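You operate a simulated robot arm through the tools that you are given. There is no shell and no other tool. Be economical: measure what you need, move in short steps, check, and stop when the job is done.

Carry out the task below with a simulated robot arm. There is one attempt and no reset: what you move stays moved.

Task
Set the controls near the top of the writing table. At the end: the tens knob is turned to 0; the month knob is turned to jun; the day knob is turned to fri; the units knob is turned to 4; whatever was shut is shut again. Leave all else as you found it, and nothing knocked over.

Only the result counts: the job must be done as asked and must still hold three seconds after the hand-in. Knocking over, shifting, dropping, spilling or breaking anything else fails it.

Robot
A 7-joint arm with a two-finger parallel gripper, fixed in place. Base frame: the origin is at the foot of the arm, x ahead of it, y to its left, z up. Units: mm, degrees, N and s.
Its first joint turns from -66.0 to 66.0 degrees. Payload 2.5 kg.
The tool frame sits at the grasp point between the pads (the TCP): z along the fingers, y along the line on which they close. The tips reach 23 mm beyond it. Largest opening 94 mm; finger width 38, thickness 10; the body of the gripper, 54 by 96 mm, starts 39 mm behind the TCP.
Orientation is that of the tool frame in the base frame, as a unit quaternion [x, y, z, w]. With the fingers straight down and closing along the base's y, the tool's x points along the base's -x, its y along +y and its z along -z.

Tools
- The arm moves only by the tool jog_arm. Its argument "commands" is a list of rows, each an object (a shift or turn left out is 0, a gripper value left out holds the last) with "rot": the turn, a rotation vector about the tool's x, y, z in rad, a list of three; "xyz": the shift along the tool's x, y, z in mm, a list of three; "jaw": the finger opening in mm, from 0 to 94. In form: [{"rot": [ax, ay, az], "xyz": [dx, dy, dz], "jaw": jaw}, ...]. A call has 1 to 10 rows; each row is the pose to reach, as a shift and turn from the pose commanded when the call began, along the tool's axes at that moment. A row lasts 0.2 s, in which the tool goes at most 50 mm and 8.6 degrees; a call with a longer step from one row to the next is refused whole, and so is a gripper value outside its range. A pose out of reach is approached as far as the arm can. The call stops where the force on the tool passes 40 N (or 10 N more than at its start, if that is more) or the arm is blocked; 0.2 s more then pass. The fingers move at their own pace (about 108 mm/s each) and stop on an object; they squeeze with about 36 N. The grip force told is the motor's: it shows also when the fingers shut on nothing. Time passes only in rows, and 0.2 s behind the last, so rows that repeat a pose let the fingers close. The reply holds the time, the measured pose of the TCP, the force on the tool along the base axes, the opening and the grip force, in the units named above and with some noise, and new pictures: "show" is both (left out), scene, wrist or none.
- Cameras (640 x 400 px; columns grow to the right, rows downward): "scene" is fixed at [102.1, -393.1, 558.1]; the picture's right is [0.93, -0.36, 0.00], its down [-0.16, -0.40, -0.90] and it looks along [0.33, 0.84, -0.43] (base axes); focal length 319 px, centre (320, 200). "wrist" rides on the gripper at [-39, 0, -44] in the tool frame; the picture's right is [0.00, -1.00, 0.00], its down [0.97, 0.00, -0.24] and it looks along [0.24, 0.00, 0.97] (tool axes); focal length 218 px, centre (320, 200).
- point_at(camera, pixels): there is no depth. For up to 12 entries [column, row, z] of the newest picture of that camera ("zoom" is the newest enlarged one), the place [x, y] in the base frame at which the ray of that pixel passes the height z, good to about 2 mm. The clock stands still meanwhile.
- inspect(camera, box): a new picture of the part [left, top, right, bottom] of that camera's present view, enlarged. The clock stands still meanwhile.
- sign_off(): hands the job in; it is judged then, once.

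Go step by step. Measure first, check grasps and placings, and put right what went wrong. The budget is 60 turns and 120 pictures, counting those below and the enlarged ones. Unless the task says otherwise, let go and move clear before handing in, and close with one line.

The tools are called after ">>>" by a JSON object that holds its "op" and its "data". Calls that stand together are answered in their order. jog_arm: Moves the arm, as the interface text tells. Its arguments: {"type":"object","properties":{"commands":{"type":"array","items":{"type":"object","properties":{"rot":{"type":"array","items":{"type":"number"}},"xyz":{"type":"array","items":{"type":"number"}},"jaw":{"type":"number"}}}},"show":{"type":"string","enum":["both","scene","wrist","none"]}},"required":["commands"]} The other tools are called the same way: point_at (camera, pixels) gives the place at which the rays of pixels pass given heights; inspect (camera, box) takes an enlarged picture of a part of a camera's view; sign_off () hands the job in.

At the start:

```text
time: 0.0
position: [224.8, 283.3, 367.5]
tcp_rot: [0.0, 1.0, 0.0, -0.001]
force: [0.0, 0.2, 0.4]
opening: 93.9
finger_force: 0.1
```

scene: 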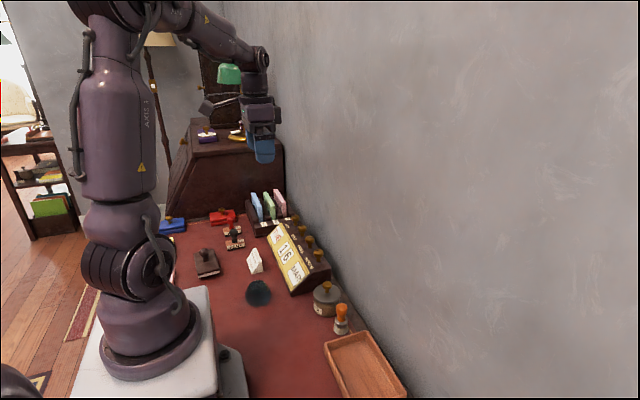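
wrist: 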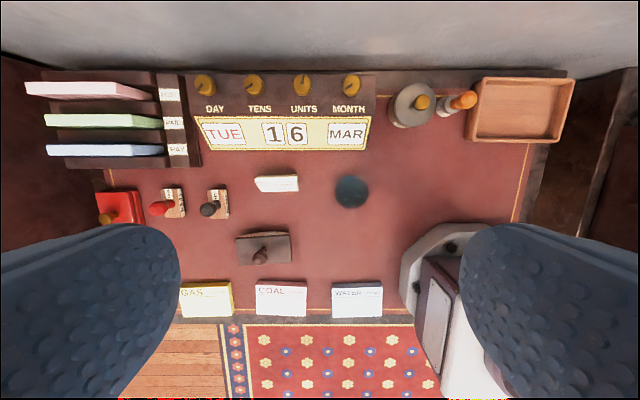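

The wrist view shows a perpetual calendar with four knobs (pixels around 205–352, row 85) reading TUE 1 6 MAR. I'll enlarge it from both cameras.

>>> {"op": "inspect", "data": {"camera": "wrist", "box": [180, 60, 390, 190]}}

>>> {"op": "inspect", "data": {"camera": "scene", "box": [240, 180, 360, 330]}}

>>> {"op": "point_at", "data": {"camera": "wrist", "pixels": [[205, 85, 150], [254, 85, 150], [302, 85, 150], [352, 85, 150], [205, 85, 180], [352, 85, 180], [200, 150, 85], [367, 150, 85], [193, 118, 130], [375, 118, 130]]}}

>>> {"op": "point_at", "data": {"camera": "scene", "pixels": [[292, 221, 150], [319, 253, 150], [292, 221, 180], [319, 253, 180], [292, 221, 120], [319, 253, 120]]}}

```text
3.05 times, centred on (285, 125) of wrist
```

zoom: 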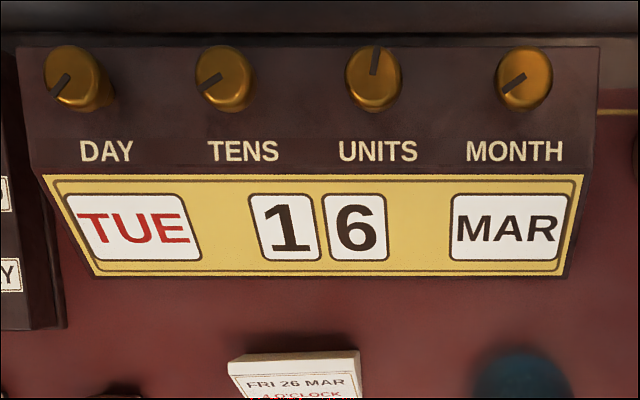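

```text
2.67 times, centred on (300, 255) of scene
```

zoom: 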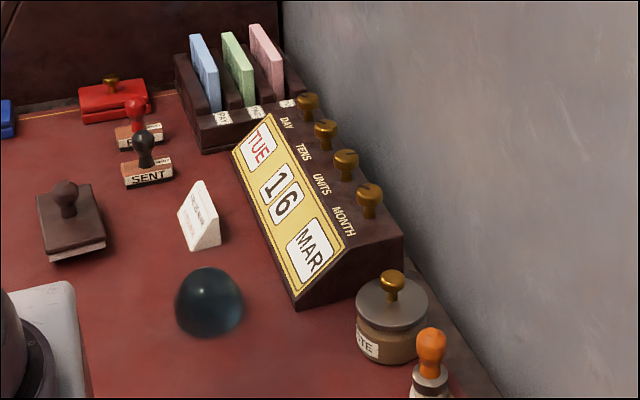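

```text
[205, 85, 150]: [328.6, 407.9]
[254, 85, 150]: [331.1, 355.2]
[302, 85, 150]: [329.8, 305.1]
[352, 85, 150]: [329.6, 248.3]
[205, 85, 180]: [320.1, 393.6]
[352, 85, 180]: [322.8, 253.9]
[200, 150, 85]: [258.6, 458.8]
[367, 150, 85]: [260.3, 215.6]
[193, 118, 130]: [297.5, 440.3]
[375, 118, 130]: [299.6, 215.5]
```

```text
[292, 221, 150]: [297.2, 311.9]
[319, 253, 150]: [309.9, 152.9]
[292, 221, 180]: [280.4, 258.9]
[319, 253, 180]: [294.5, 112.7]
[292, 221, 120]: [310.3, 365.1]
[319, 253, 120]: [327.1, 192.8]
```

Triangulating both views, the knob tops lie near x≈345, y≈440…240, z≈85, with the wall close behind at x≈390. I'll move in closer for a better look before grasping.

>>> {"op": "jog_arm", "data": {"commands": [{"xyz": [-5, 10, 30]}, {"xyz": [-10, 25, 65]}, {"xyz": [-15, 40, 100]}, {"xyz": [-20, 57, 130]}, {"xyz": [-20, 57, 150]}, {"xyz": [-20, 57, 150]}]}}

```text
time: 1.4
position: [245.3, 341.2, 215.4]
tcp_rot: [0.0, 1.0, 0.0, 0.0]
force: [0.6, 0.4, -0.2]
opening: 94.0
finger_force: 0.0
```

scene: 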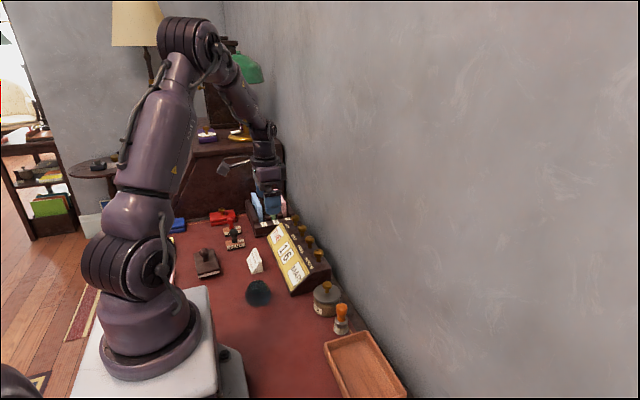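
wrist: 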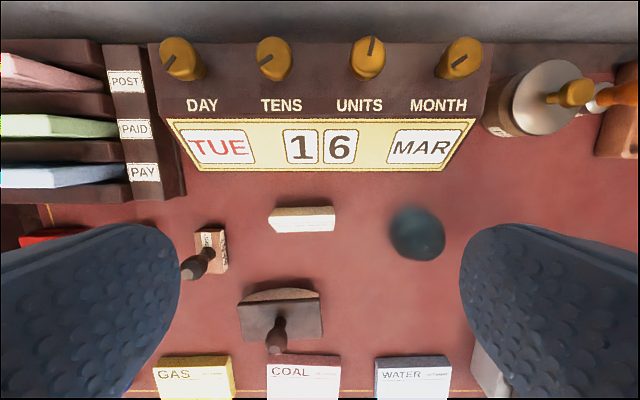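

The view is closer now; the knobs are at pixels (180,58), (274,58), (368,58), (461,58). I'll enlarge to get pointer angles and precise centres.

>>> {"op": "inspect", "data": {"camera": "wrist", "box": [140, 20, 500, 190]}}

>>> {"op": "inspect", "data": {"camera": "scene", "box": [260, 200, 340, 300]}}

```text
1.78 times, centred on (320, 105) of wrist
```

zoom: 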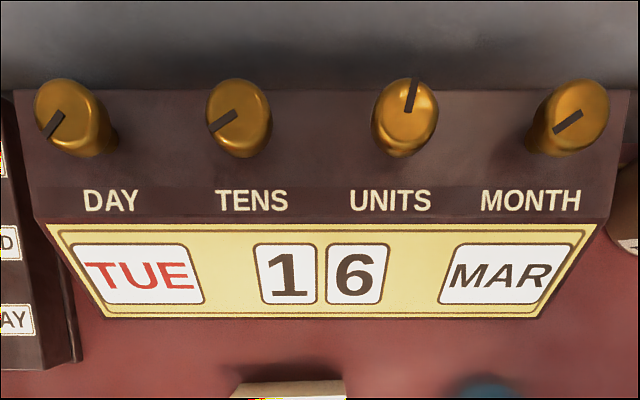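

```text
4.00 times, centred on (300, 250) of scene
```

zoom: 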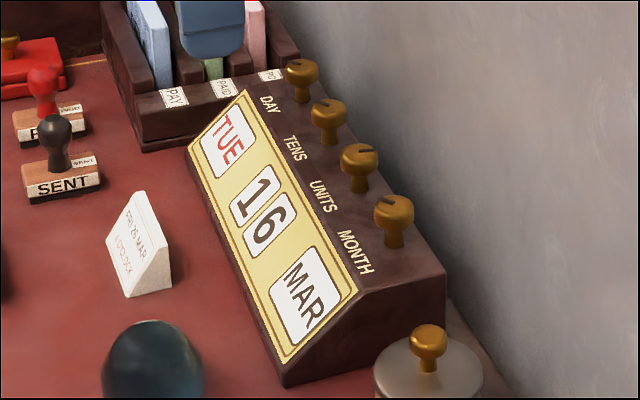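

Knob heads: top z≈89, ⌀≈26, at x≈346, y≈440/373/306.5/240; the panel is at z≈59 and the wall at x≈390. To clear the wall I'll tilt the tool 20° back toward the robot and go above the units knob.

>>> {"op": "jog_arm", "data": {"commands": [{"rot": [0, -0.09, 0], "xyz": [-20, -9, 10], "jaw": 50}, {"rot": [0, -0.18, 0], "xyz": [-45, -18, 25]}, {"rot": [0, -0.27, 0], "xyz": [-75, -27, 45]}, {"rot": [0, -0.349, 0], "xyz": [-100.7, -34.7, 65]}, {"rot": [0, -0.349, 0], "xyz": [-100.7, -34.7, 80]}, {"rot": [0, -0.349, 0], "xyz": [-100.7, -34.7, 80]}]}}

>>> {"op": "inspect", "data": {"camera": "scene", "box": [220, 140, 360, 300]}}

```text
time: 2.8
position: [345.1, 305.5, 135.3]
tcp_rot: [0.0, 0.985, 0.0, 0.175]
force: [0.2, 0.3, 0.6]
opening: 49.7
finger_force: 0.1
```

scene: 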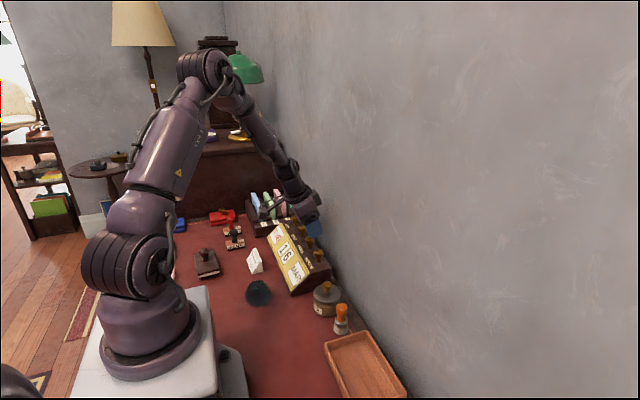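
wrist: 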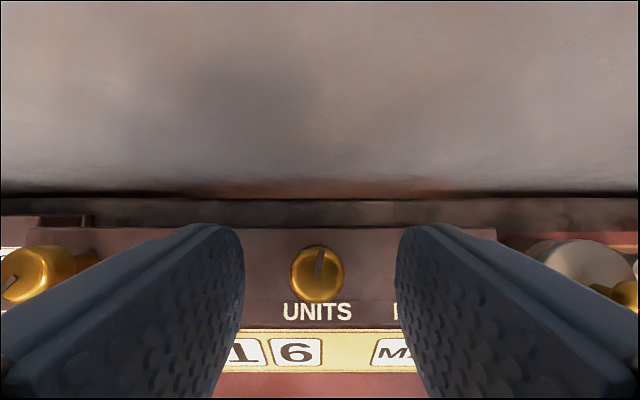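

```text
2.50 times, centred on (290, 220) of scene
```

zoom: 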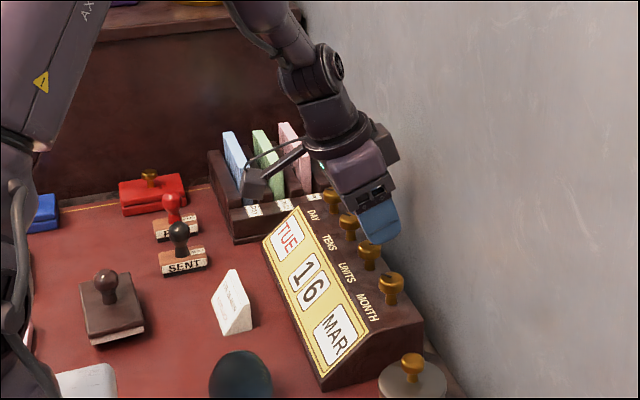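

The units knob is centred between the fingers at (318,270), and the wall is clear. I'll yaw −28° about the vertical, then lower the pads around the knob head.

>>> {"op": "jog_arm", "data": {"commands": [{"rot": [0.045, 0, 0.122], "xyz": [-1.3, 1, 0.5]}, {"rot": [0.09, 0, 0.245], "xyz": [-1.3, 1, 0.5]}, {"rot": [0.13, 0, 0.36], "xyz": [-1.3, 1, 0.5]}, {"rot": [0.1676, 0, 0.4606], "xyz": [-1.3, 1, 0.5]}, {"rot": [0.1676, 0, 0.4606], "xyz": [5, 1, 18]}, {"rot": [0.1676, 0, 0.4606], "xyz": [11, 1, 34]}, {"rot": [0.1676, 0, 0.4606], "xyz": [13.7, 1, 41.8]}, {"rot": [0.1676, 0, 0.4606], "xyz": [13.7, 1, 41.8]}]}}

>>> {"op": "inspect", "data": {"camera": "scene", "box": [240, 170, 360, 300]}}

```text
time: 4.6
position: [347.9, 306.6, 92.9]
tcp_rot: [0.239, 0.955, -0.042, 0.168]
force: [0.4, -0.2, 0.1]
opening: 49.9
finger_force: 0.1
```

scene: 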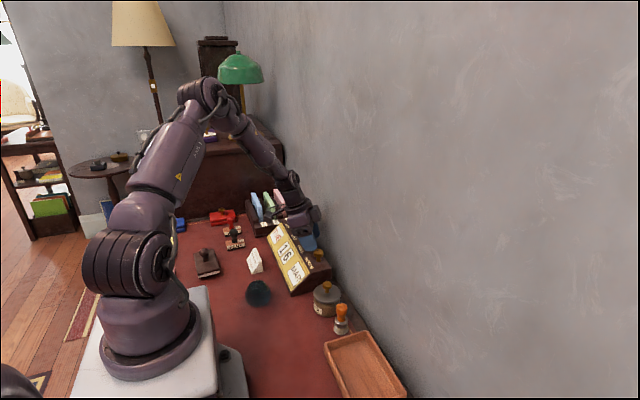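
wrist: 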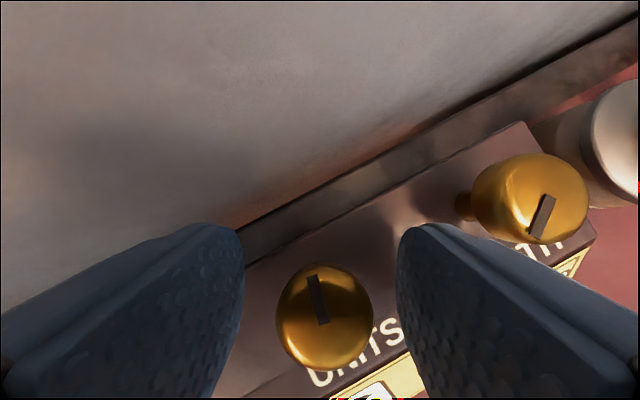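

```text
3.08 times, centred on (300, 235) of scene
```

zoom: 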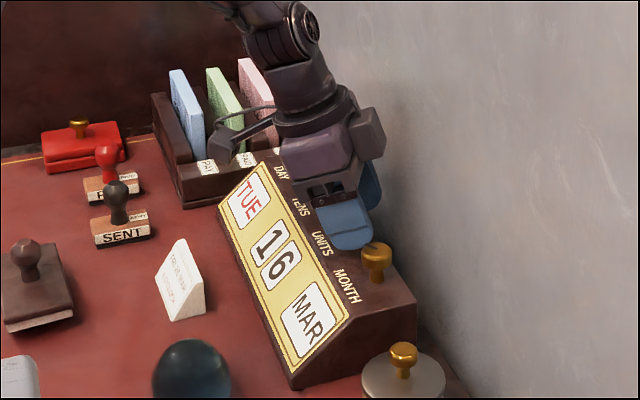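

The knob head is centred between the pads (323,310) and the stalk is clear of everything. I'll close and turn +30° (ccw) as a first trial.

>>> {"op": "jog_arm", "data": {"commands": [{"jaw": 10}, {"jaw": 10}, {"rot": [-0.0445, 0, -0.1222]}, {"rot": [-0.089, 0, -0.2444]}, {"rot": [-0.1335, 0, -0.3666]}, {"rot": [-0.178, 0, -0.489]}, {"rot": [-0.178, 0, -0.489]}]}}

>>> {"op": "inspect", "data": {"camera": "scene", "box": [240, 170, 360, 300]}}

```text
time: 6.2
position: [347.7, 306.5, 93.8]
tcp_rot: [-0.018, 0.984, 0.004, 0.175]
force: [2.8, 1.2, -6.0]
opening: 25.3
finger_force: 45.0
```

scene: 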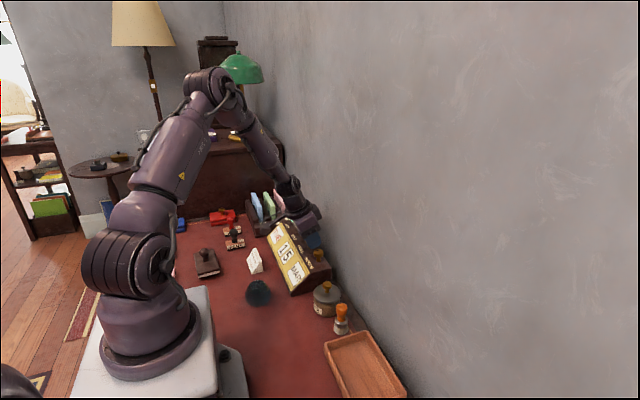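
wrist: 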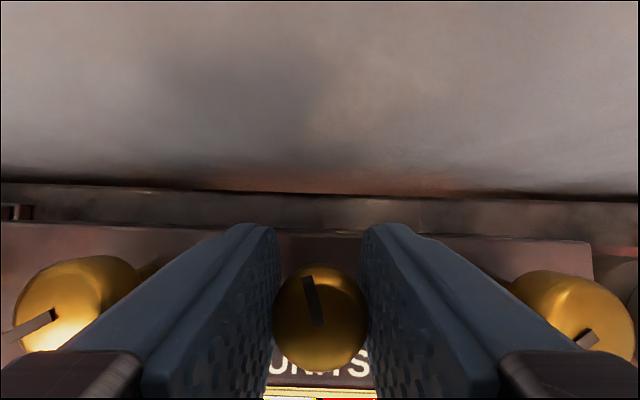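

```text
3.08 times, centred on (300, 235) of scene
```

zoom: 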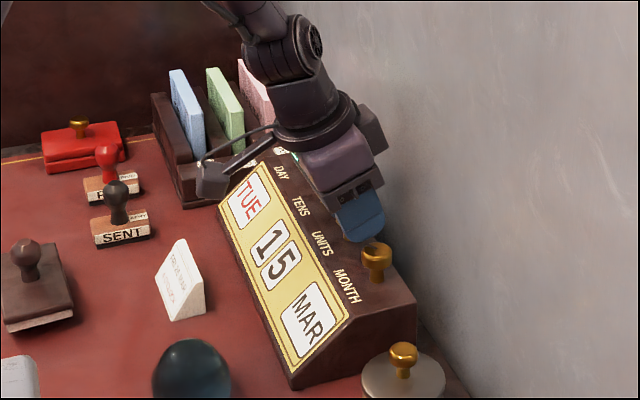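

Display now reads 15, so ccw lowers the value. I'll turn a further 30° ccw while watching the display.

>>> {"op": "jog_arm", "data": {"commands": [{"rot": [-0.0445, 0, -0.1222]}, {"rot": [-0.089, 0, -0.2444]}, {"rot": [-0.1335, 0, -0.3666]}, {"rot": [-0.178, 0, -0.489]}, {"rot": [-0.178, 0, -0.489]}], "show": "wrist"}}

>>> {"op": "inspect", "data": {"camera": "scene", "box": [240, 170, 360, 300]}}

```text
time: 7.5
position: [346.4, 308.8, 93.8]
tcp_rot: [-0.27, 0.947, 0.049, 0.168]
force: [2.0, 1.6, -2.9]
opening: 25.4
finger_force: 45.0
stopped in row 5: the force on the tool passed its limit (the readings are from after the stop); the commanded pose is now the measured one
```

wrist: 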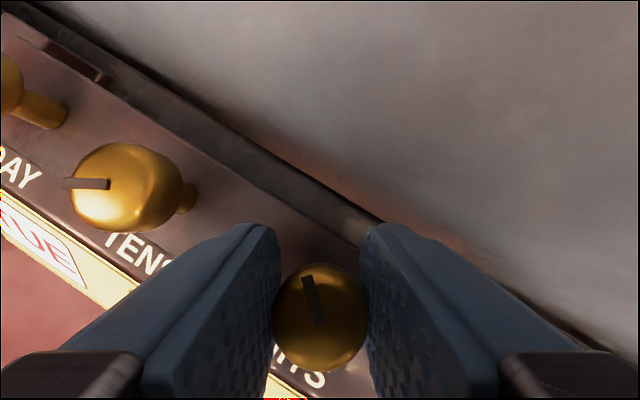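

```text
3.08 times, centred on (300, 235) of scene
```

zoom: 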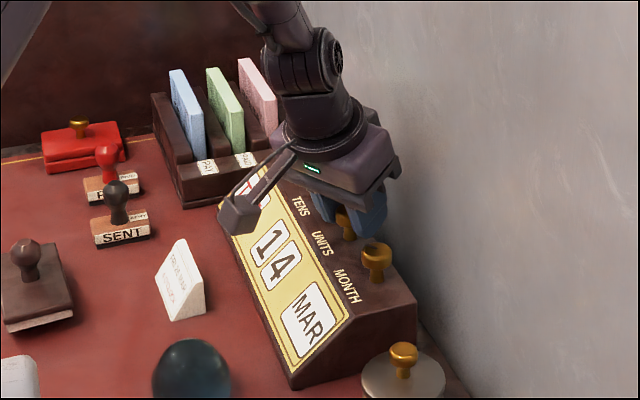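

The display reads 14. I'll open the jaws and lift straight up to release, then check that it settled.

>>> {"op": "jog_arm", "data": {"commands": [{"jaw": 50}, {"jaw": 50}, {"xyz": [-8, 0, -22], "jaw": 50}, {"xyz": [-17, 0, -47]}, {"xyz": [-17, 0, -47]}], "show": "wrist"}}

>>> {"op": "inspect", "data": {"camera": "scene", "box": [240, 170, 360, 300]}}

```text
time: 8.7
position: [346.2, 310.1, 143.5]
tcp_rot: [-0.27, 0.947, 0.05, 0.169]
force: [1.0, 0.2, 0.0]
opening: 49.8
finger_force: 0.1
```

wrist: 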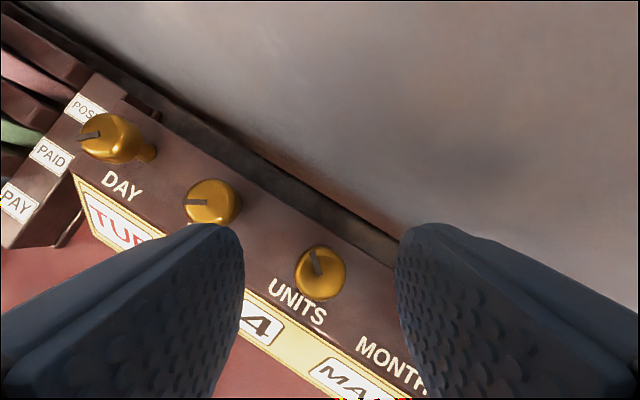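

```text
3.08 times, centred on (300, 235) of scene
```

zoom: 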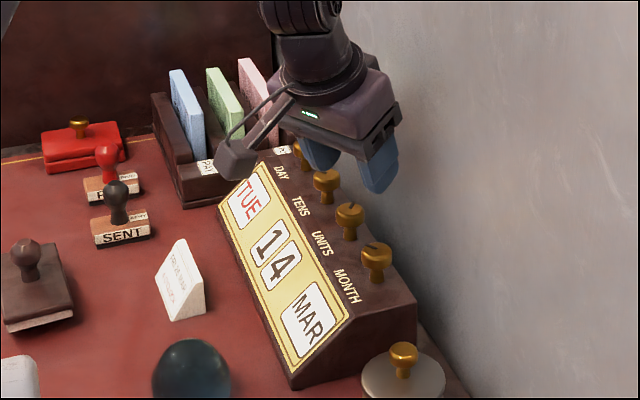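

Units reads 4 and holds, and the calendar hasn't shifted. From pointer angles, 0/Mon/Jan seems to sit straight down with clockwise increasing; tens needs about 60° ccw. I'll move over the tens knob at yaw −31°.

>>> {"op": "jog_arm", "data": {"commands": [{"rot": [0.047, 0, 0.1293], "xyz": [-3.7, 6.8, 1.4]}, {"rot": [0.094, 0, 0.2585], "xyz": [-7.5, 13.5, 2.7]}, {"rot": [0.141, 0, 0.3878], "xyz": [-11.2, 20.3, 4.1]}, {"rot": [0.188, 0, 0.517], "xyz": [-15, 27.1, 5.5]}, {"rot": [0.235, 0, 0.6463], "xyz": [-18.7, 33.9, 6.8]}, {"rot": [0.282, 0, 0.7755], "xyz": [-22.5, 40.6, 8.2]}, {"rot": [0.329, 0, 0.9048], "xyz": [-26.2, 47.4, 9.5]}, {"rot": [0.376, 0, 1.034], "xyz": [-30, 54.2, 10.9]}, {"rot": [0.376, 0, 1.034], "xyz": [-30, 54.2, 10.9]}]}}

```text
time: 10.7
position: [344.3, 371.3, 143.6]
tcp_rot: [0.266, 0.948, -0.045, 0.168]
force: [0.5, -0.8, -0.4]
opening: 50.0
finger_force: 0.1
```

scene: 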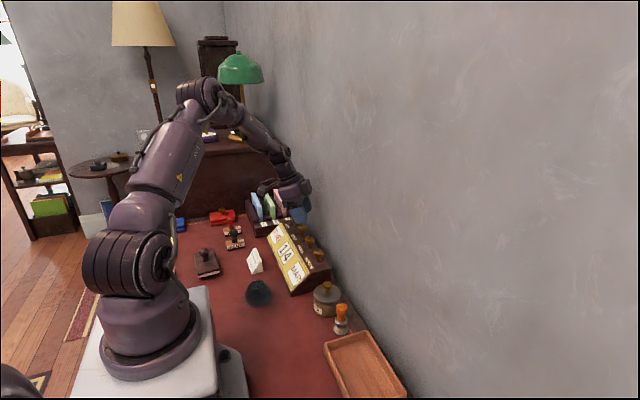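
wrist: 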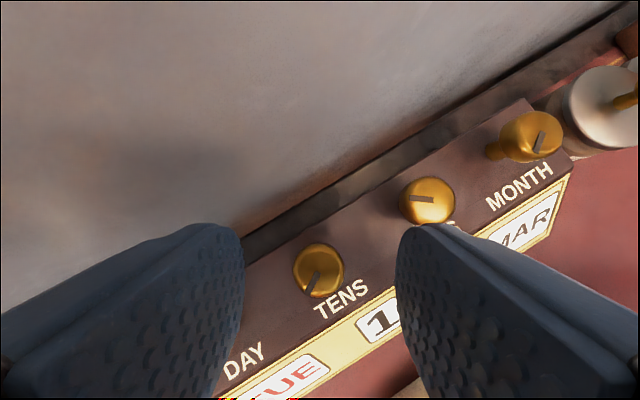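

The tens knob is centred between the fingers at (318,268). I'll descend about 50 mm onto it.

>>> {"op": "jog_arm", "data": {"commands": [{"xyz": [6, 1.8, 16]}, {"xyz": [12, 1.8, 33]}, {"xyz": [17.2, 1.8, 47.5]}, {"xyz": [17.2, 1.8, 47.5]}], "show": "wrist"}}

>>> {"op": "inspect", "data": {"camera": "scene", "box": [240, 170, 360, 300]}}

```text
time: 11.7
position: [346.1, 373.0, 93.2]
tcp_rot: [0.265, 0.949, -0.044, 0.167]
force: [0.3, -0.4, 0.1]
opening: 49.8
finger_force: 0.0
```

wrist: 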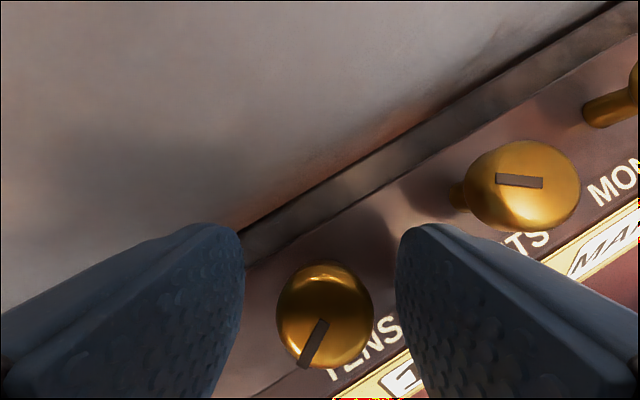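

```text
3.08 times, centred on (300, 235) of scene
```

zoom: 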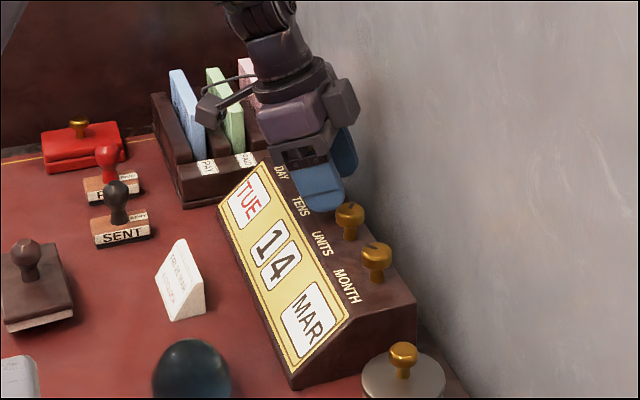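

The knob is between the pads at (325,315). I'll close and turn 57° ccw.

>>> {"op": "jog_arm", "data": {"commands": [{"jaw": 10}, {"jaw": 10}, {"rot": [-0.0489, 0, -0.1343]}, {"rot": [-0.0977, 0, -0.2686]}, {"rot": [-0.1466, 0, -0.4029]}, {"rot": [-0.1954, 0, -0.5371]}, {"rot": [-0.2443, 0, -0.6714]}, {"rot": [-0.2931, 0, -0.8057]}, {"rot": [-0.342, 0, -0.94]}, {"rot": [-0.342, 0, -0.94]}], "show": "wrist"}}

>>> {"op": "inspect", "data": {"camera": "scene", "box": [240, 170, 360, 300]}}

```text
time: 13.9
position: [345.4, 373.3, 92.8]
tcp_rot: [-0.224, 0.958, 0.043, 0.173]
force: [2.6, 2.7, -2.9]
opening: 25.2
finger_force: 45.0
stopped in row 10: the force on the tool passed its limit (the readings are from after the stop); the commanded pose is now the measured one
```

wrist: 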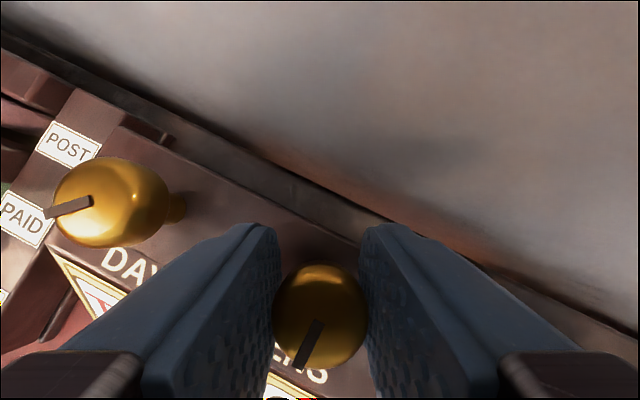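

```text
3.08 times, centred on (300, 235) of scene
```

zoom: 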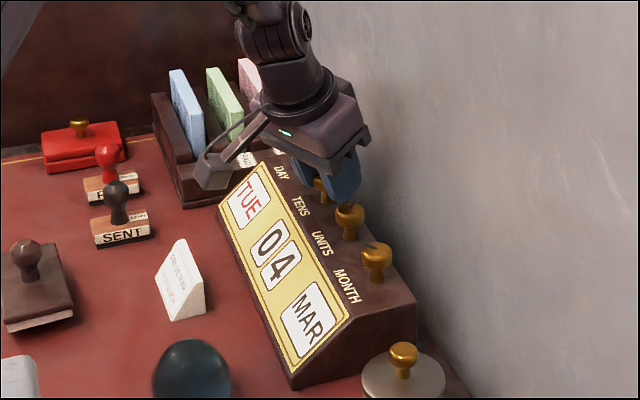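

Tens reads 0 (display TUE 04 MAR). I'll release, lift, and move over the day knob with yaw increased to about +43°.

>>> {"op": "jog_arm", "data": {"commands": [{"jaw": 50}, {"jaw": 50}, {"xyz": [-8.5, 0, -23.5]}, {"xyz": [-17.1, 0, -47]}, {"rot": [-0.033, 0, -0.0909], "xyz": [-26.4, 20, -43.6]}, {"rot": [-0.066, 0, -0.1817], "xyz": [-35.6, 40, -40.3]}, {"rot": [-0.0992, 0, -0.2726], "xyz": [-44.9, 59.9, -36.9]}, {"rot": [-0.0992, 0, -0.2726], "xyz": [-44.9, 59.9, -36.9]}]}}

>>> {"op": "inspect", "data": {"camera": "scene", "box": [240, 150, 360, 280]}}

```text
time: 15.7
position: [345.0, 439.5, 143.8]
tcp_rot: [-0.362, 0.915, 0.065, 0.164]
force: [0.4, 0.7, -0.1]
opening: 50.0
finger_force: 0.0
```

scene: 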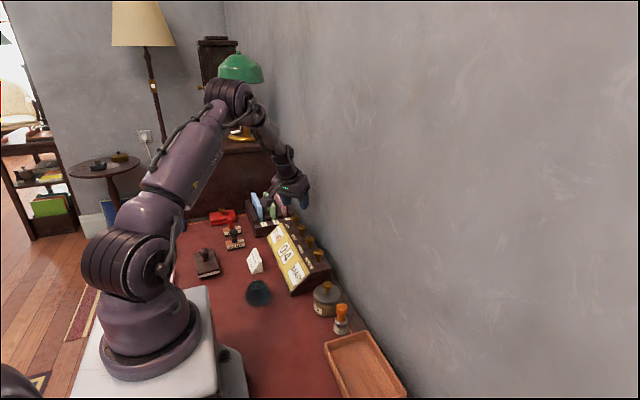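
wrist: 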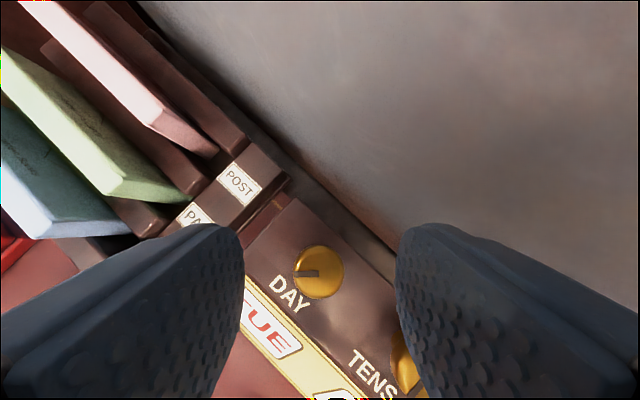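

```text
3.08 times, centred on (300, 215) of scene
```

zoom: 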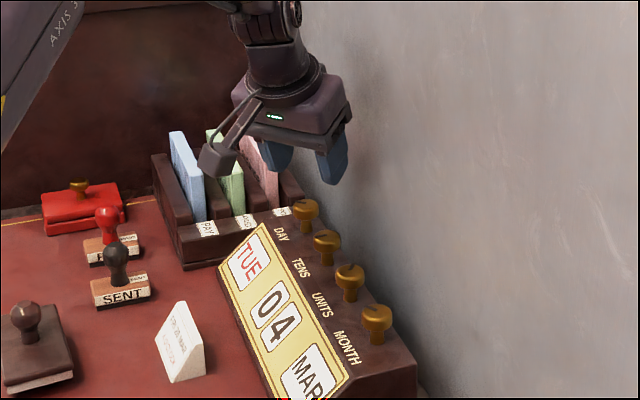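

The day knob is centred (320,272), the rack strip is at z≈43 and card ends are past y≈515, so there's room. I'll descend and check.

>>> {"op": "jog_arm", "data": {"commands": [{"xyz": [6, 0, 16]}, {"xyz": [12, 0, 33]}, {"xyz": [16.7, 0, 48]}, {"xyz": [16.7, 0, 48]}], "show": "wrist"}}

>>> {"op": "inspect", "data": {"camera": "scene", "box": [240, 150, 360, 280]}}

```text
time: 16.7
position: [346.1, 442.0, 92.8]
tcp_rot: [-0.361, 0.915, 0.067, 0.165]
force: [0.3, -0.4, -0.2]
opening: 50.0
finger_force: 0.1
```

wrist: 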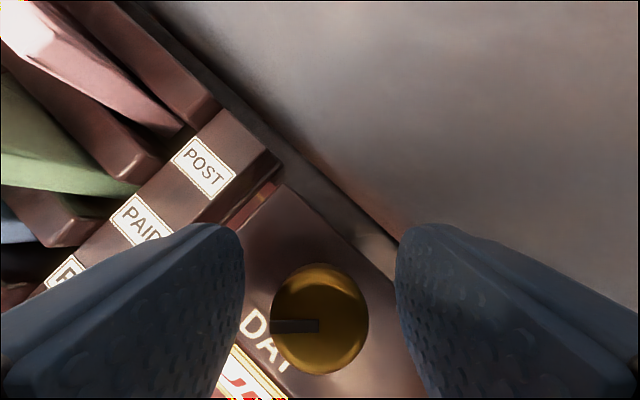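

```text
3.08 times, centred on (300, 215) of scene
```

zoom: 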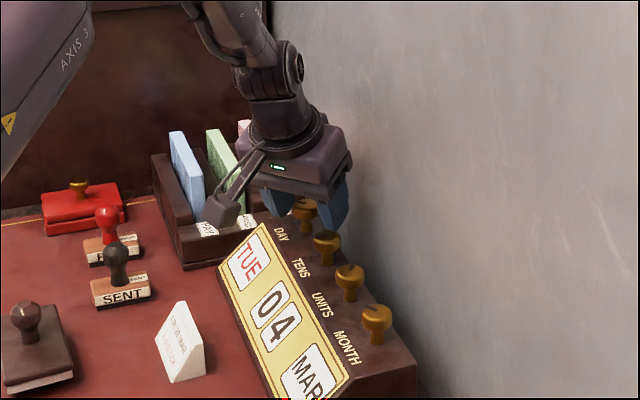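

The day knob is centred at (320,318). I'll close and turn 57° clockwise.

>>> {"op": "jog_arm", "data": {"commands": [{"jaw": 10}, {"jaw": 10}, {"rot": [0.0489, 0, 0.1343]}, {"rot": [0.0977, 0, 0.2686]}, {"rot": [0.1466, 0, 0.4029]}, {"rot": [0.1954, 0, 0.5371]}, {"rot": [0.2443, 0, 0.6714]}, {"rot": [0.2931, 0, 0.8057]}, {"rot": [0.342, 0, 0.94]}, {"rot": [0.342, 0, 0.94]}], "show": "wrist"}}

>>> {"op": "inspect", "data": {"camera": "scene", "box": [240, 150, 360, 280]}}

```text
time: 18.9
position: [346.9, 440.1, 92.3]
tcp_rot: [0.126, 0.977, -0.022, 0.172]
force: [-9.8, -24.1, 12.1]
opening: 25.3
finger_force: 45.2
```

wrist: 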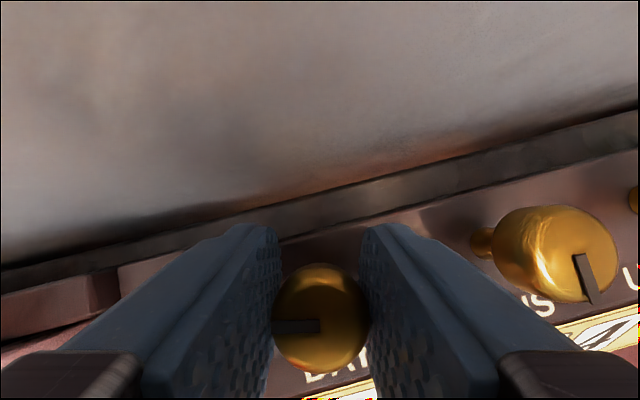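

```text
3.08 times, centred on (300, 215) of scene
```

zoom: 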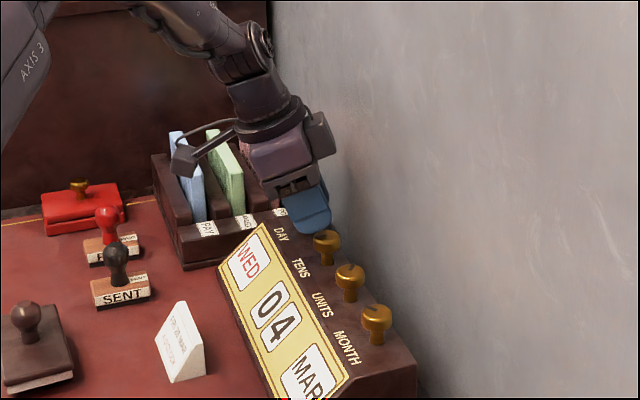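

The display now reads WED. There's a 24 N side force from a ~2 mm offset, so I'll open, correct the centring and swing back 57° for another bite.

>>> {"op": "jog_arm", "data": {"commands": [{"jaw": 50}, {"jaw": 50, "xyz": [0.4, -2.2, -0.2]}, {"rot": [-0.0489, 0, -0.1343], "xyz": [0.4, -2.2, -0.2]}, {"rot": [-0.0977, 0, -0.2686], "xyz": [0.4, -2.2, -0.2]}, {"rot": [-0.1466, 0, -0.4029], "xyz": [0.4, -2.2, -0.2]}, {"rot": [-0.1954, 0, -0.5371], "xyz": [0.4, -2.2, -0.2]}, {"rot": [-0.2443, 0, -0.6714], "xyz": [0.4, -2.2, -0.2]}, {"rot": [-0.2931, 0, -0.8057], "xyz": [0.4, -2.2, -0.2]}, {"rot": [-0.342, 0, -0.94], "xyz": [0.4, -2.2, -0.2]}, {"rot": [-0.342, 0, -0.94], "xyz": [0.4, -2.2, -0.2]}], "show": "wrist"}}

```text
time: 21.1
position: [344.3, 440.1, 93.6]
tcp_rot: [-0.362, 0.915, 0.068, 0.165]
force: [0.5, -0.5, -1.4]
opening: 50.2
finger_force: 0.1
```

wrist: 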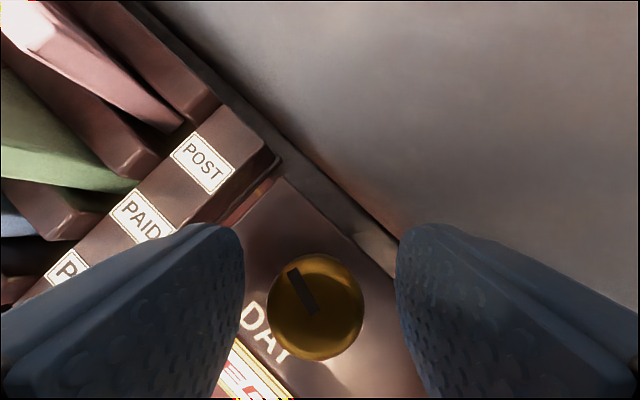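

The day pointer moved to about 284°; FRI should be ~103° further, so two bites of 51.5°. Closing and turning cw again.

>>> {"op": "jog_arm", "data": {"commands": [{"jaw": 10}, {"jaw": 10}, {"rot": [0.044, 0, 0.1209]}, {"rot": [0.0879, 0, 0.2417]}, {"rot": [0.1319, 0, 0.3626]}, {"rot": [0.1759, 0, 0.4834]}, {"rot": [0.2199, 0, 0.6043]}, {"rot": [0.2638, 0, 0.7251]}, {"rot": [0.3078, 0, 0.846]}, {"rot": [0.3078, 0, 0.846]}], "show": "none"}}

>>> {"op": "inspect", "data": {"camera": "scene", "box": [240, 150, 360, 280]}}

```text
time: 23.3
position: [343.8, 438.3, 94.1]
tcp_rot: [0.076, 0.982, -0.01, 0.174]
force: [-28.2, -6.9, 15.9]
opening: 25.5
finger_force: 44.9
```

```text
3.08 times, centred on (300, 215) of scene
```

zoom: 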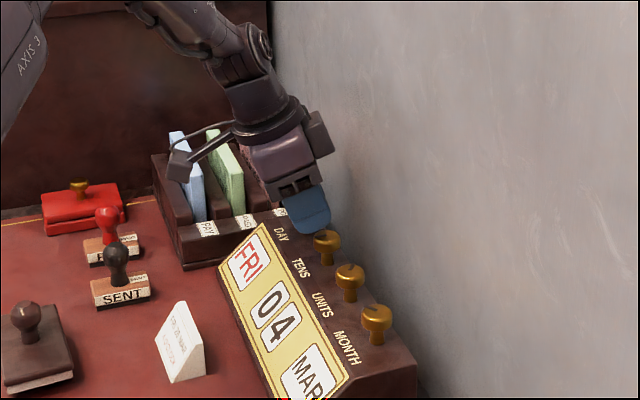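

The display reads FRI. I'll open the jaws and lift slightly to see whether the pointer snaps to a detent.

>>> {"op": "jog_arm", "data": {"commands": [{"jaw": 50}, {"jaw": 50}, {"xyz": [-8.5, 0, -23.5]}, {"xyz": [-17.1, 0, -47]}, {"xyz": [-17.1, 0, -47]}], "show": "wrist"}}

>>> {"op": "inspect", "data": {"camera": "scene", "box": [240, 150, 360, 280]}}

>>> {"op": "inspect", "data": {"camera": "wrist", "box": [240, 210, 400, 310]}}

```text
time: 24.5
position: [344.8, 439.8, 142.9]
tcp_rot: [0.074, 0.982, -0.01, 0.174]
force: [0.2, 0.0, -1.2]
opening: 50.0
finger_force: 0.0
```

wrist: 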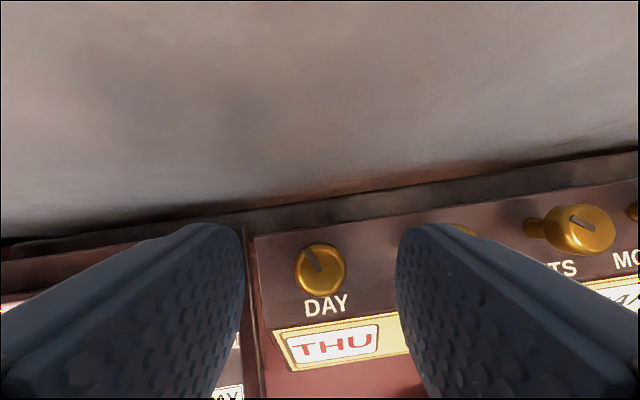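

```text
3.08 times, centred on (300, 215) of scene
```

zoom: 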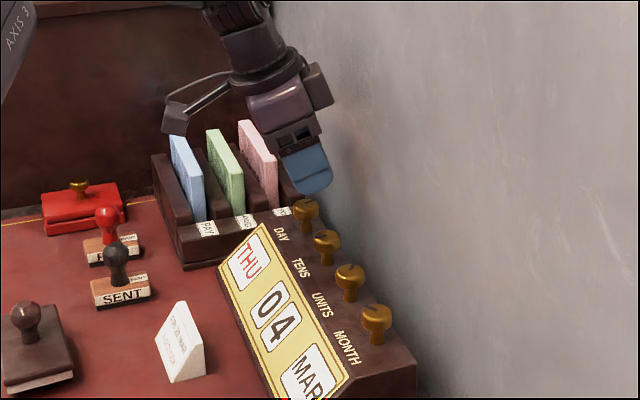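

```text
4.00 times, centred on (320, 260) of wrist
```

zoom: 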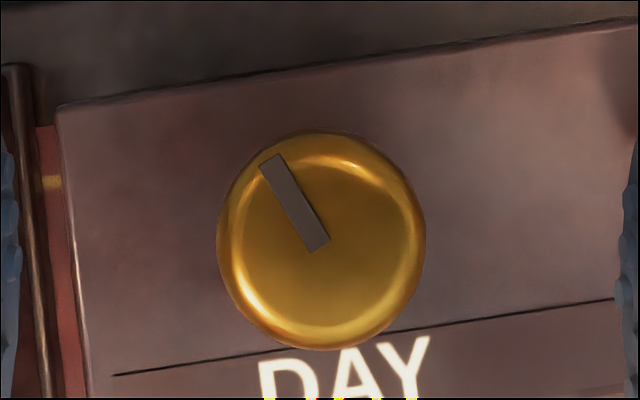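

On release it fell back to THU: pointer ≈335°, right at the THU/FRI boundary; steps fit 45° from Mon at 180°, so FRI should be straight up, ~25° further. I'll yaw back +25°, re-descend and grip.

>>> {"op": "jog_arm", "data": {"commands": [{"rot": [-0.05, 0, -0.137], "xyz": [-1, 0.4, 0.4]}, {"rot": [-0.1, 0, -0.274], "xyz": [-1, 0.4, 0.4]}, {"rot": [-0.149, 0, -0.41], "xyz": [-1, 0.4, 0.4]}, {"rot": [-0.149, 0, -0.41], "xyz": [5, 0.4, 16]}, {"rot": [-0.149, 0, -0.41], "xyz": [11, 0.4, 33]}, {"rot": [-0.149, 0, -0.41], "xyz": [16, 0.4, 47.4]}, {"rot": [-0.149, 0, -0.41], "xyz": [16, 0.4, 47.4]}, {"rot": [-0.149, 0, -0.41], "xyz": [16, 0.4, 47.4], "jaw": 10}, {"rot": [-0.149, 0, -0.41], "xyz": [16, 0.4, 47.4], "jaw": 10}], "show": "wrist"}}

```text
time: 26.5
position: [346.4, 438.7, 91.9]
tcp_rot: [-0.141, 0.974, 0.029, 0.175]
force: [2.5, 10.9, -7.7]
opening: 25.4
finger_force: 44.7
```

wrist: 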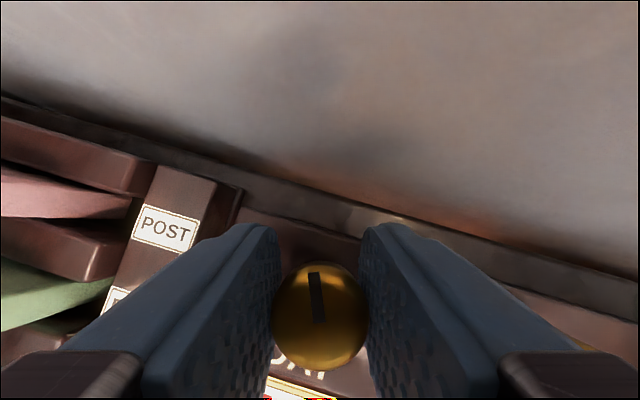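

Gripped; the pointer is at about −23° from up. I'll turn 25° cw, then release and lift.

>>> {"op": "jog_arm", "data": {"commands": [{"rot": [0.05, 0, 0.137]}, {"rot": [0.1, 0, 0.274]}, {"rot": [0.15, 0, 0.41]}, {"rot": [0.15, 0, 0.41]}, {"rot": [0.15, 0, 0.41], "jaw": 50}, {"rot": [0.15, 0, 0.41], "jaw": 50}, {"rot": [0.15, 0, 0.41], "xyz": [-8.5, 0, -23.5]}, {"rot": [0.15, 0, 0.41], "xyz": [-17.1, 0, -47]}, {"rot": [0.15, 0, 0.41], "xyz": [-17.1, 0, -47]}], "show": "wrist"}}

>>> {"op": "inspect", "data": {"camera": "scene", "box": [240, 180, 360, 310]}}

```text
time: 28.5
position: [345.9, 439.2, 143.1]
tcp_rot: [0.074, 0.982, -0.01, 0.175]
force: [0.7, -0.5, -0.1]
opening: 50.1
finger_force: 0.0
```

wrist: 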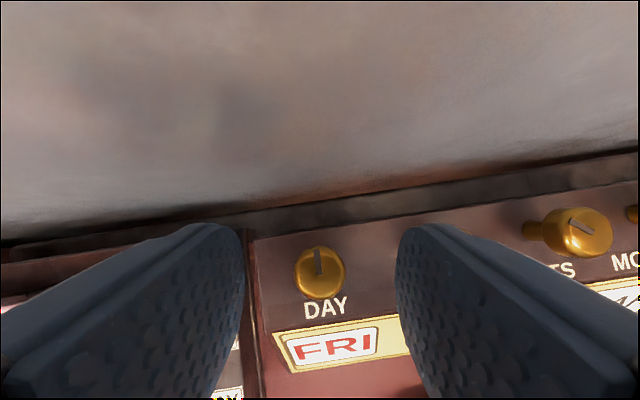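

```text
3.08 times, centred on (300, 245) of scene
```

zoom: 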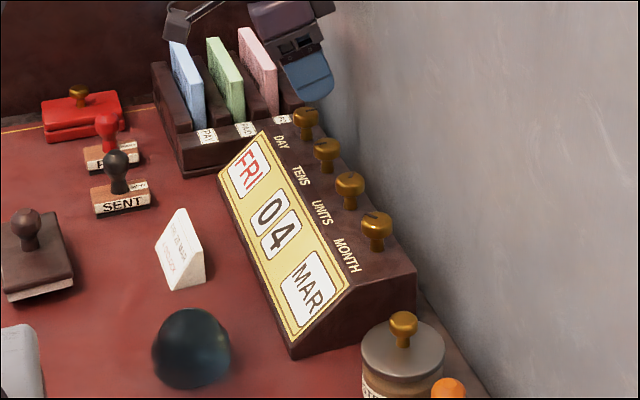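

FRI now holds with the pointer near vertical. Next I'll move over to the month knob at y≈240, with yaw to about +37°.

>>> {"op": "jog_arm", "data": {"commands": [{"rot": [-0.0456, 0, -0.1253], "xyz": [-4.7, -32.8, 1.7]}, {"rot": [-0.0912, 0, -0.2507], "xyz": [-9.4, -65.6, 3.4]}, {"rot": [-0.1368, 0, -0.376], "xyz": [-14.2, -98.4, 5.1]}, {"rot": [-0.1824, 0, -0.5013], "xyz": [-18.9, -131.3, 6.9]}, {"rot": [-0.228, 0, -0.6267], "xyz": [-23.6, -164.1, 8.6]}, {"rot": [-0.2736, 0, -0.752], "xyz": [-28.3, -196.9, 10.3]}, {"rot": [-0.2736, 0, -0.752], "xyz": [-28.3, -196.9, 10.3]}, {"rot": [-0.2736, 0, -0.752], "xyz": [-28.3, -196.9, 10.3]}]}}

```text
time: 30.3
position: [348.5, 239.4, 141.8]
tcp_rot: [-0.315, 0.933, 0.058, 0.168]
force: [-0.6, 0.1, 1.0]
opening: 49.5
finger_force: 0.1
```

scene: 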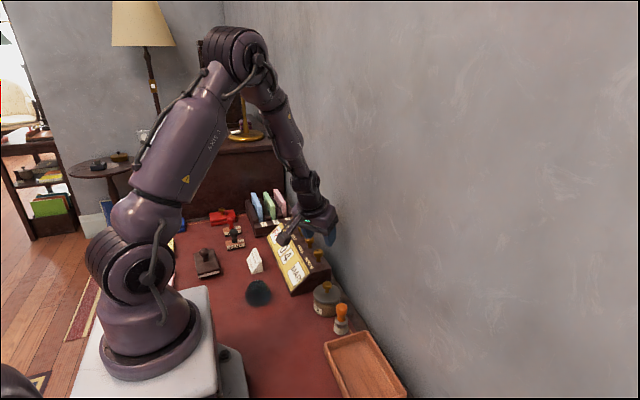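
wrist: 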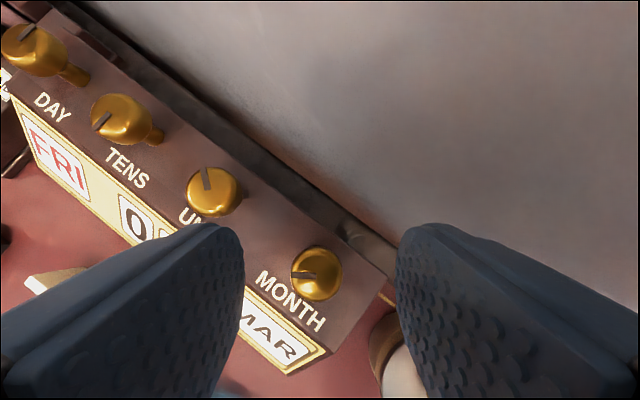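

The month knob appears at (317,272), about 2 mm off-centre, which I'll correct while descending.

>>> {"op": "jog_arm", "data": {"commands": [{"xyz": [6, 2, 15]}, {"xyz": [12, 2, 31]}, {"xyz": [18.3, 2, 45.5]}, {"xyz": [18.3, 2, 45.5]}], "show": "wrist"}}

>>> {"op": "inspect", "data": {"camera": "scene", "box": [240, 190, 360, 320]}}

```text
time: 31.3
position: [344.7, 241.7, 92.7]
tcp_rot: [-0.314, 0.933, 0.057, 0.168]
force: [0.2, 0.0, 0.2]
opening: 50.3
finger_force: 0.0
```

wrist: 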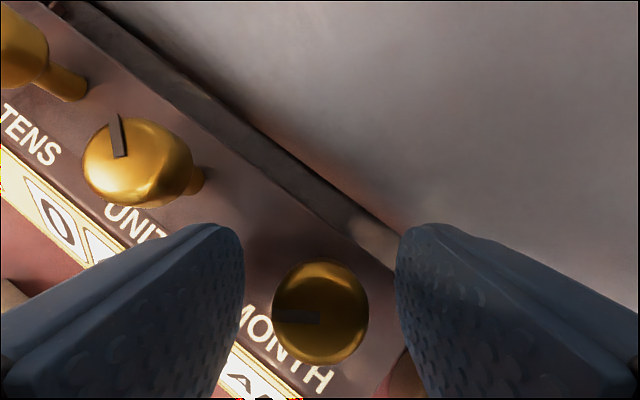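

```text
3.08 times, centred on (300, 255) of scene
```

zoom: 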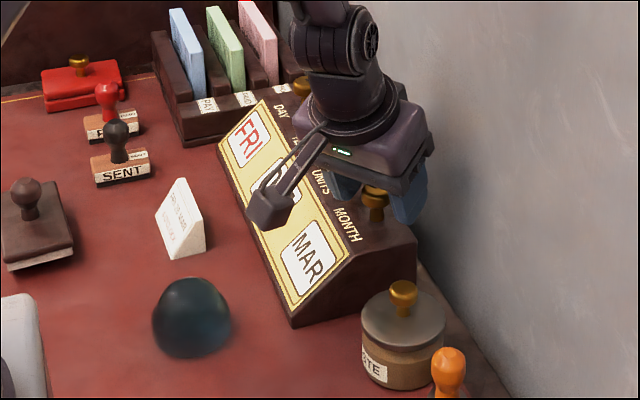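

The knob is centred at (321,312), fingers clear of the jar. I'll close and turn 57° clockwise.

>>> {"op": "jog_arm", "data": {"commands": [{"jaw": 10}, {"jaw": 10}, {"rot": [0.0489, 0, 0.1343]}, {"rot": [0.0977, 0, 0.2686]}, {"rot": [0.1466, 0, 0.4029]}, {"rot": [0.1954, 0, 0.5371]}, {"rot": [0.2443, 0, 0.6714]}, {"rot": [0.2931, 0, 0.8057]}, {"rot": [0.342, 0, 0.94]}, {"rot": [0.342, 0, 0.94]}], "show": "wrist"}}

>>> {"op": "inspect", "data": {"camera": "scene", "box": [240, 190, 360, 320]}}

```text
time: 33.5
position: [346.2, 239.3, 93.6]
tcp_rot: [0.173, 0.969, -0.029, 0.172]
force: [6.0, -11.9, 7.2]
opening: 25.4
finger_force: 45.4
```

wrist: 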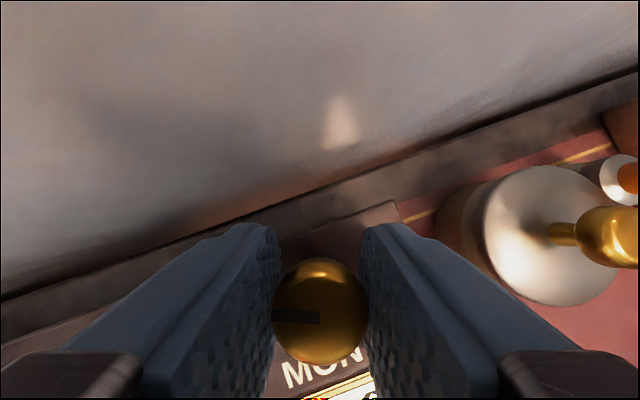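

```text
3.08 times, centred on (300, 255) of scene
```

zoom: 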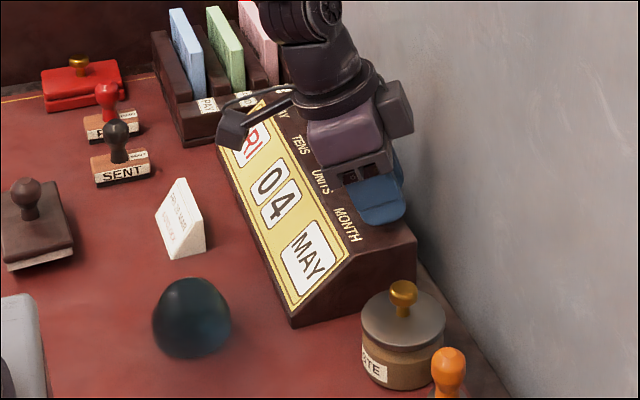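

It reads MAY after 57°, implying ~25–28° per month. I'll turn 21° more, then release and lift to check.

>>> {"op": "jog_arm", "data": {"commands": [{"rot": [0.042, 0, 0.115]}, {"rot": [0.084, 0, 0.23]}, {"rot": [0.125, 0, 0.344]}, {"rot": [0.125, 0, 0.344]}, {"rot": [0.125, 0, 0.344], "jaw": 50}, {"rot": [0.125, 0, 0.344], "jaw": 50}, {"rot": [0.125, 0, 0.344], "xyz": [-8.5, 0, -23.5]}, {"rot": [0.125, 0, 0.344], "xyz": [-17.1, 0, -47]}, {"rot": [0.125, 0, 0.344], "xyz": [-17.1, 0, -47]}], "show": "wrist"}}

>>> {"op": "inspect", "data": {"camera": "scene", "box": [240, 190, 360, 320]}}

>>> {"op": "inspect", "data": {"camera": "wrist", "box": [240, 210, 400, 310]}}

```text
time: 35.5
position: [344.0, 240.4, 142.6]
tcp_rot: [0.345, 0.923, -0.057, 0.162]
force: [0.0, 0.5, 0.2]
opening: 50.0
finger_force: 0.0
```

wrist: 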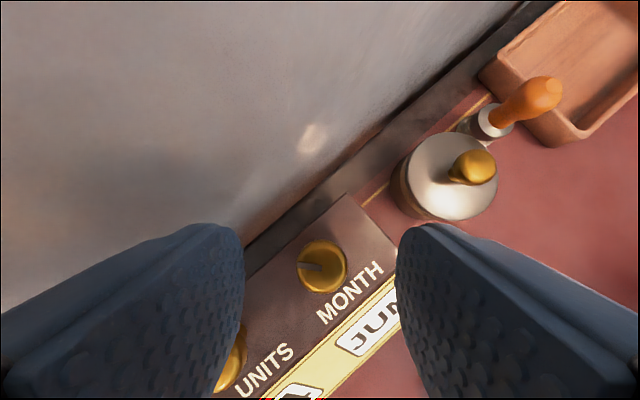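

```text
3.08 times, centred on (300, 255) of scene
```

zoom: 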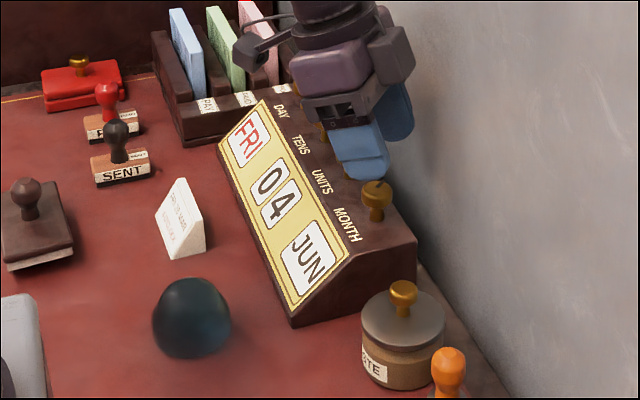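

```text
4.00 times, centred on (320, 260) of wrist
```

zoom: 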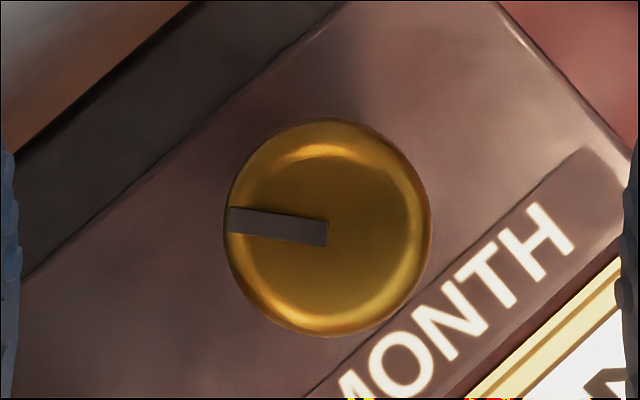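

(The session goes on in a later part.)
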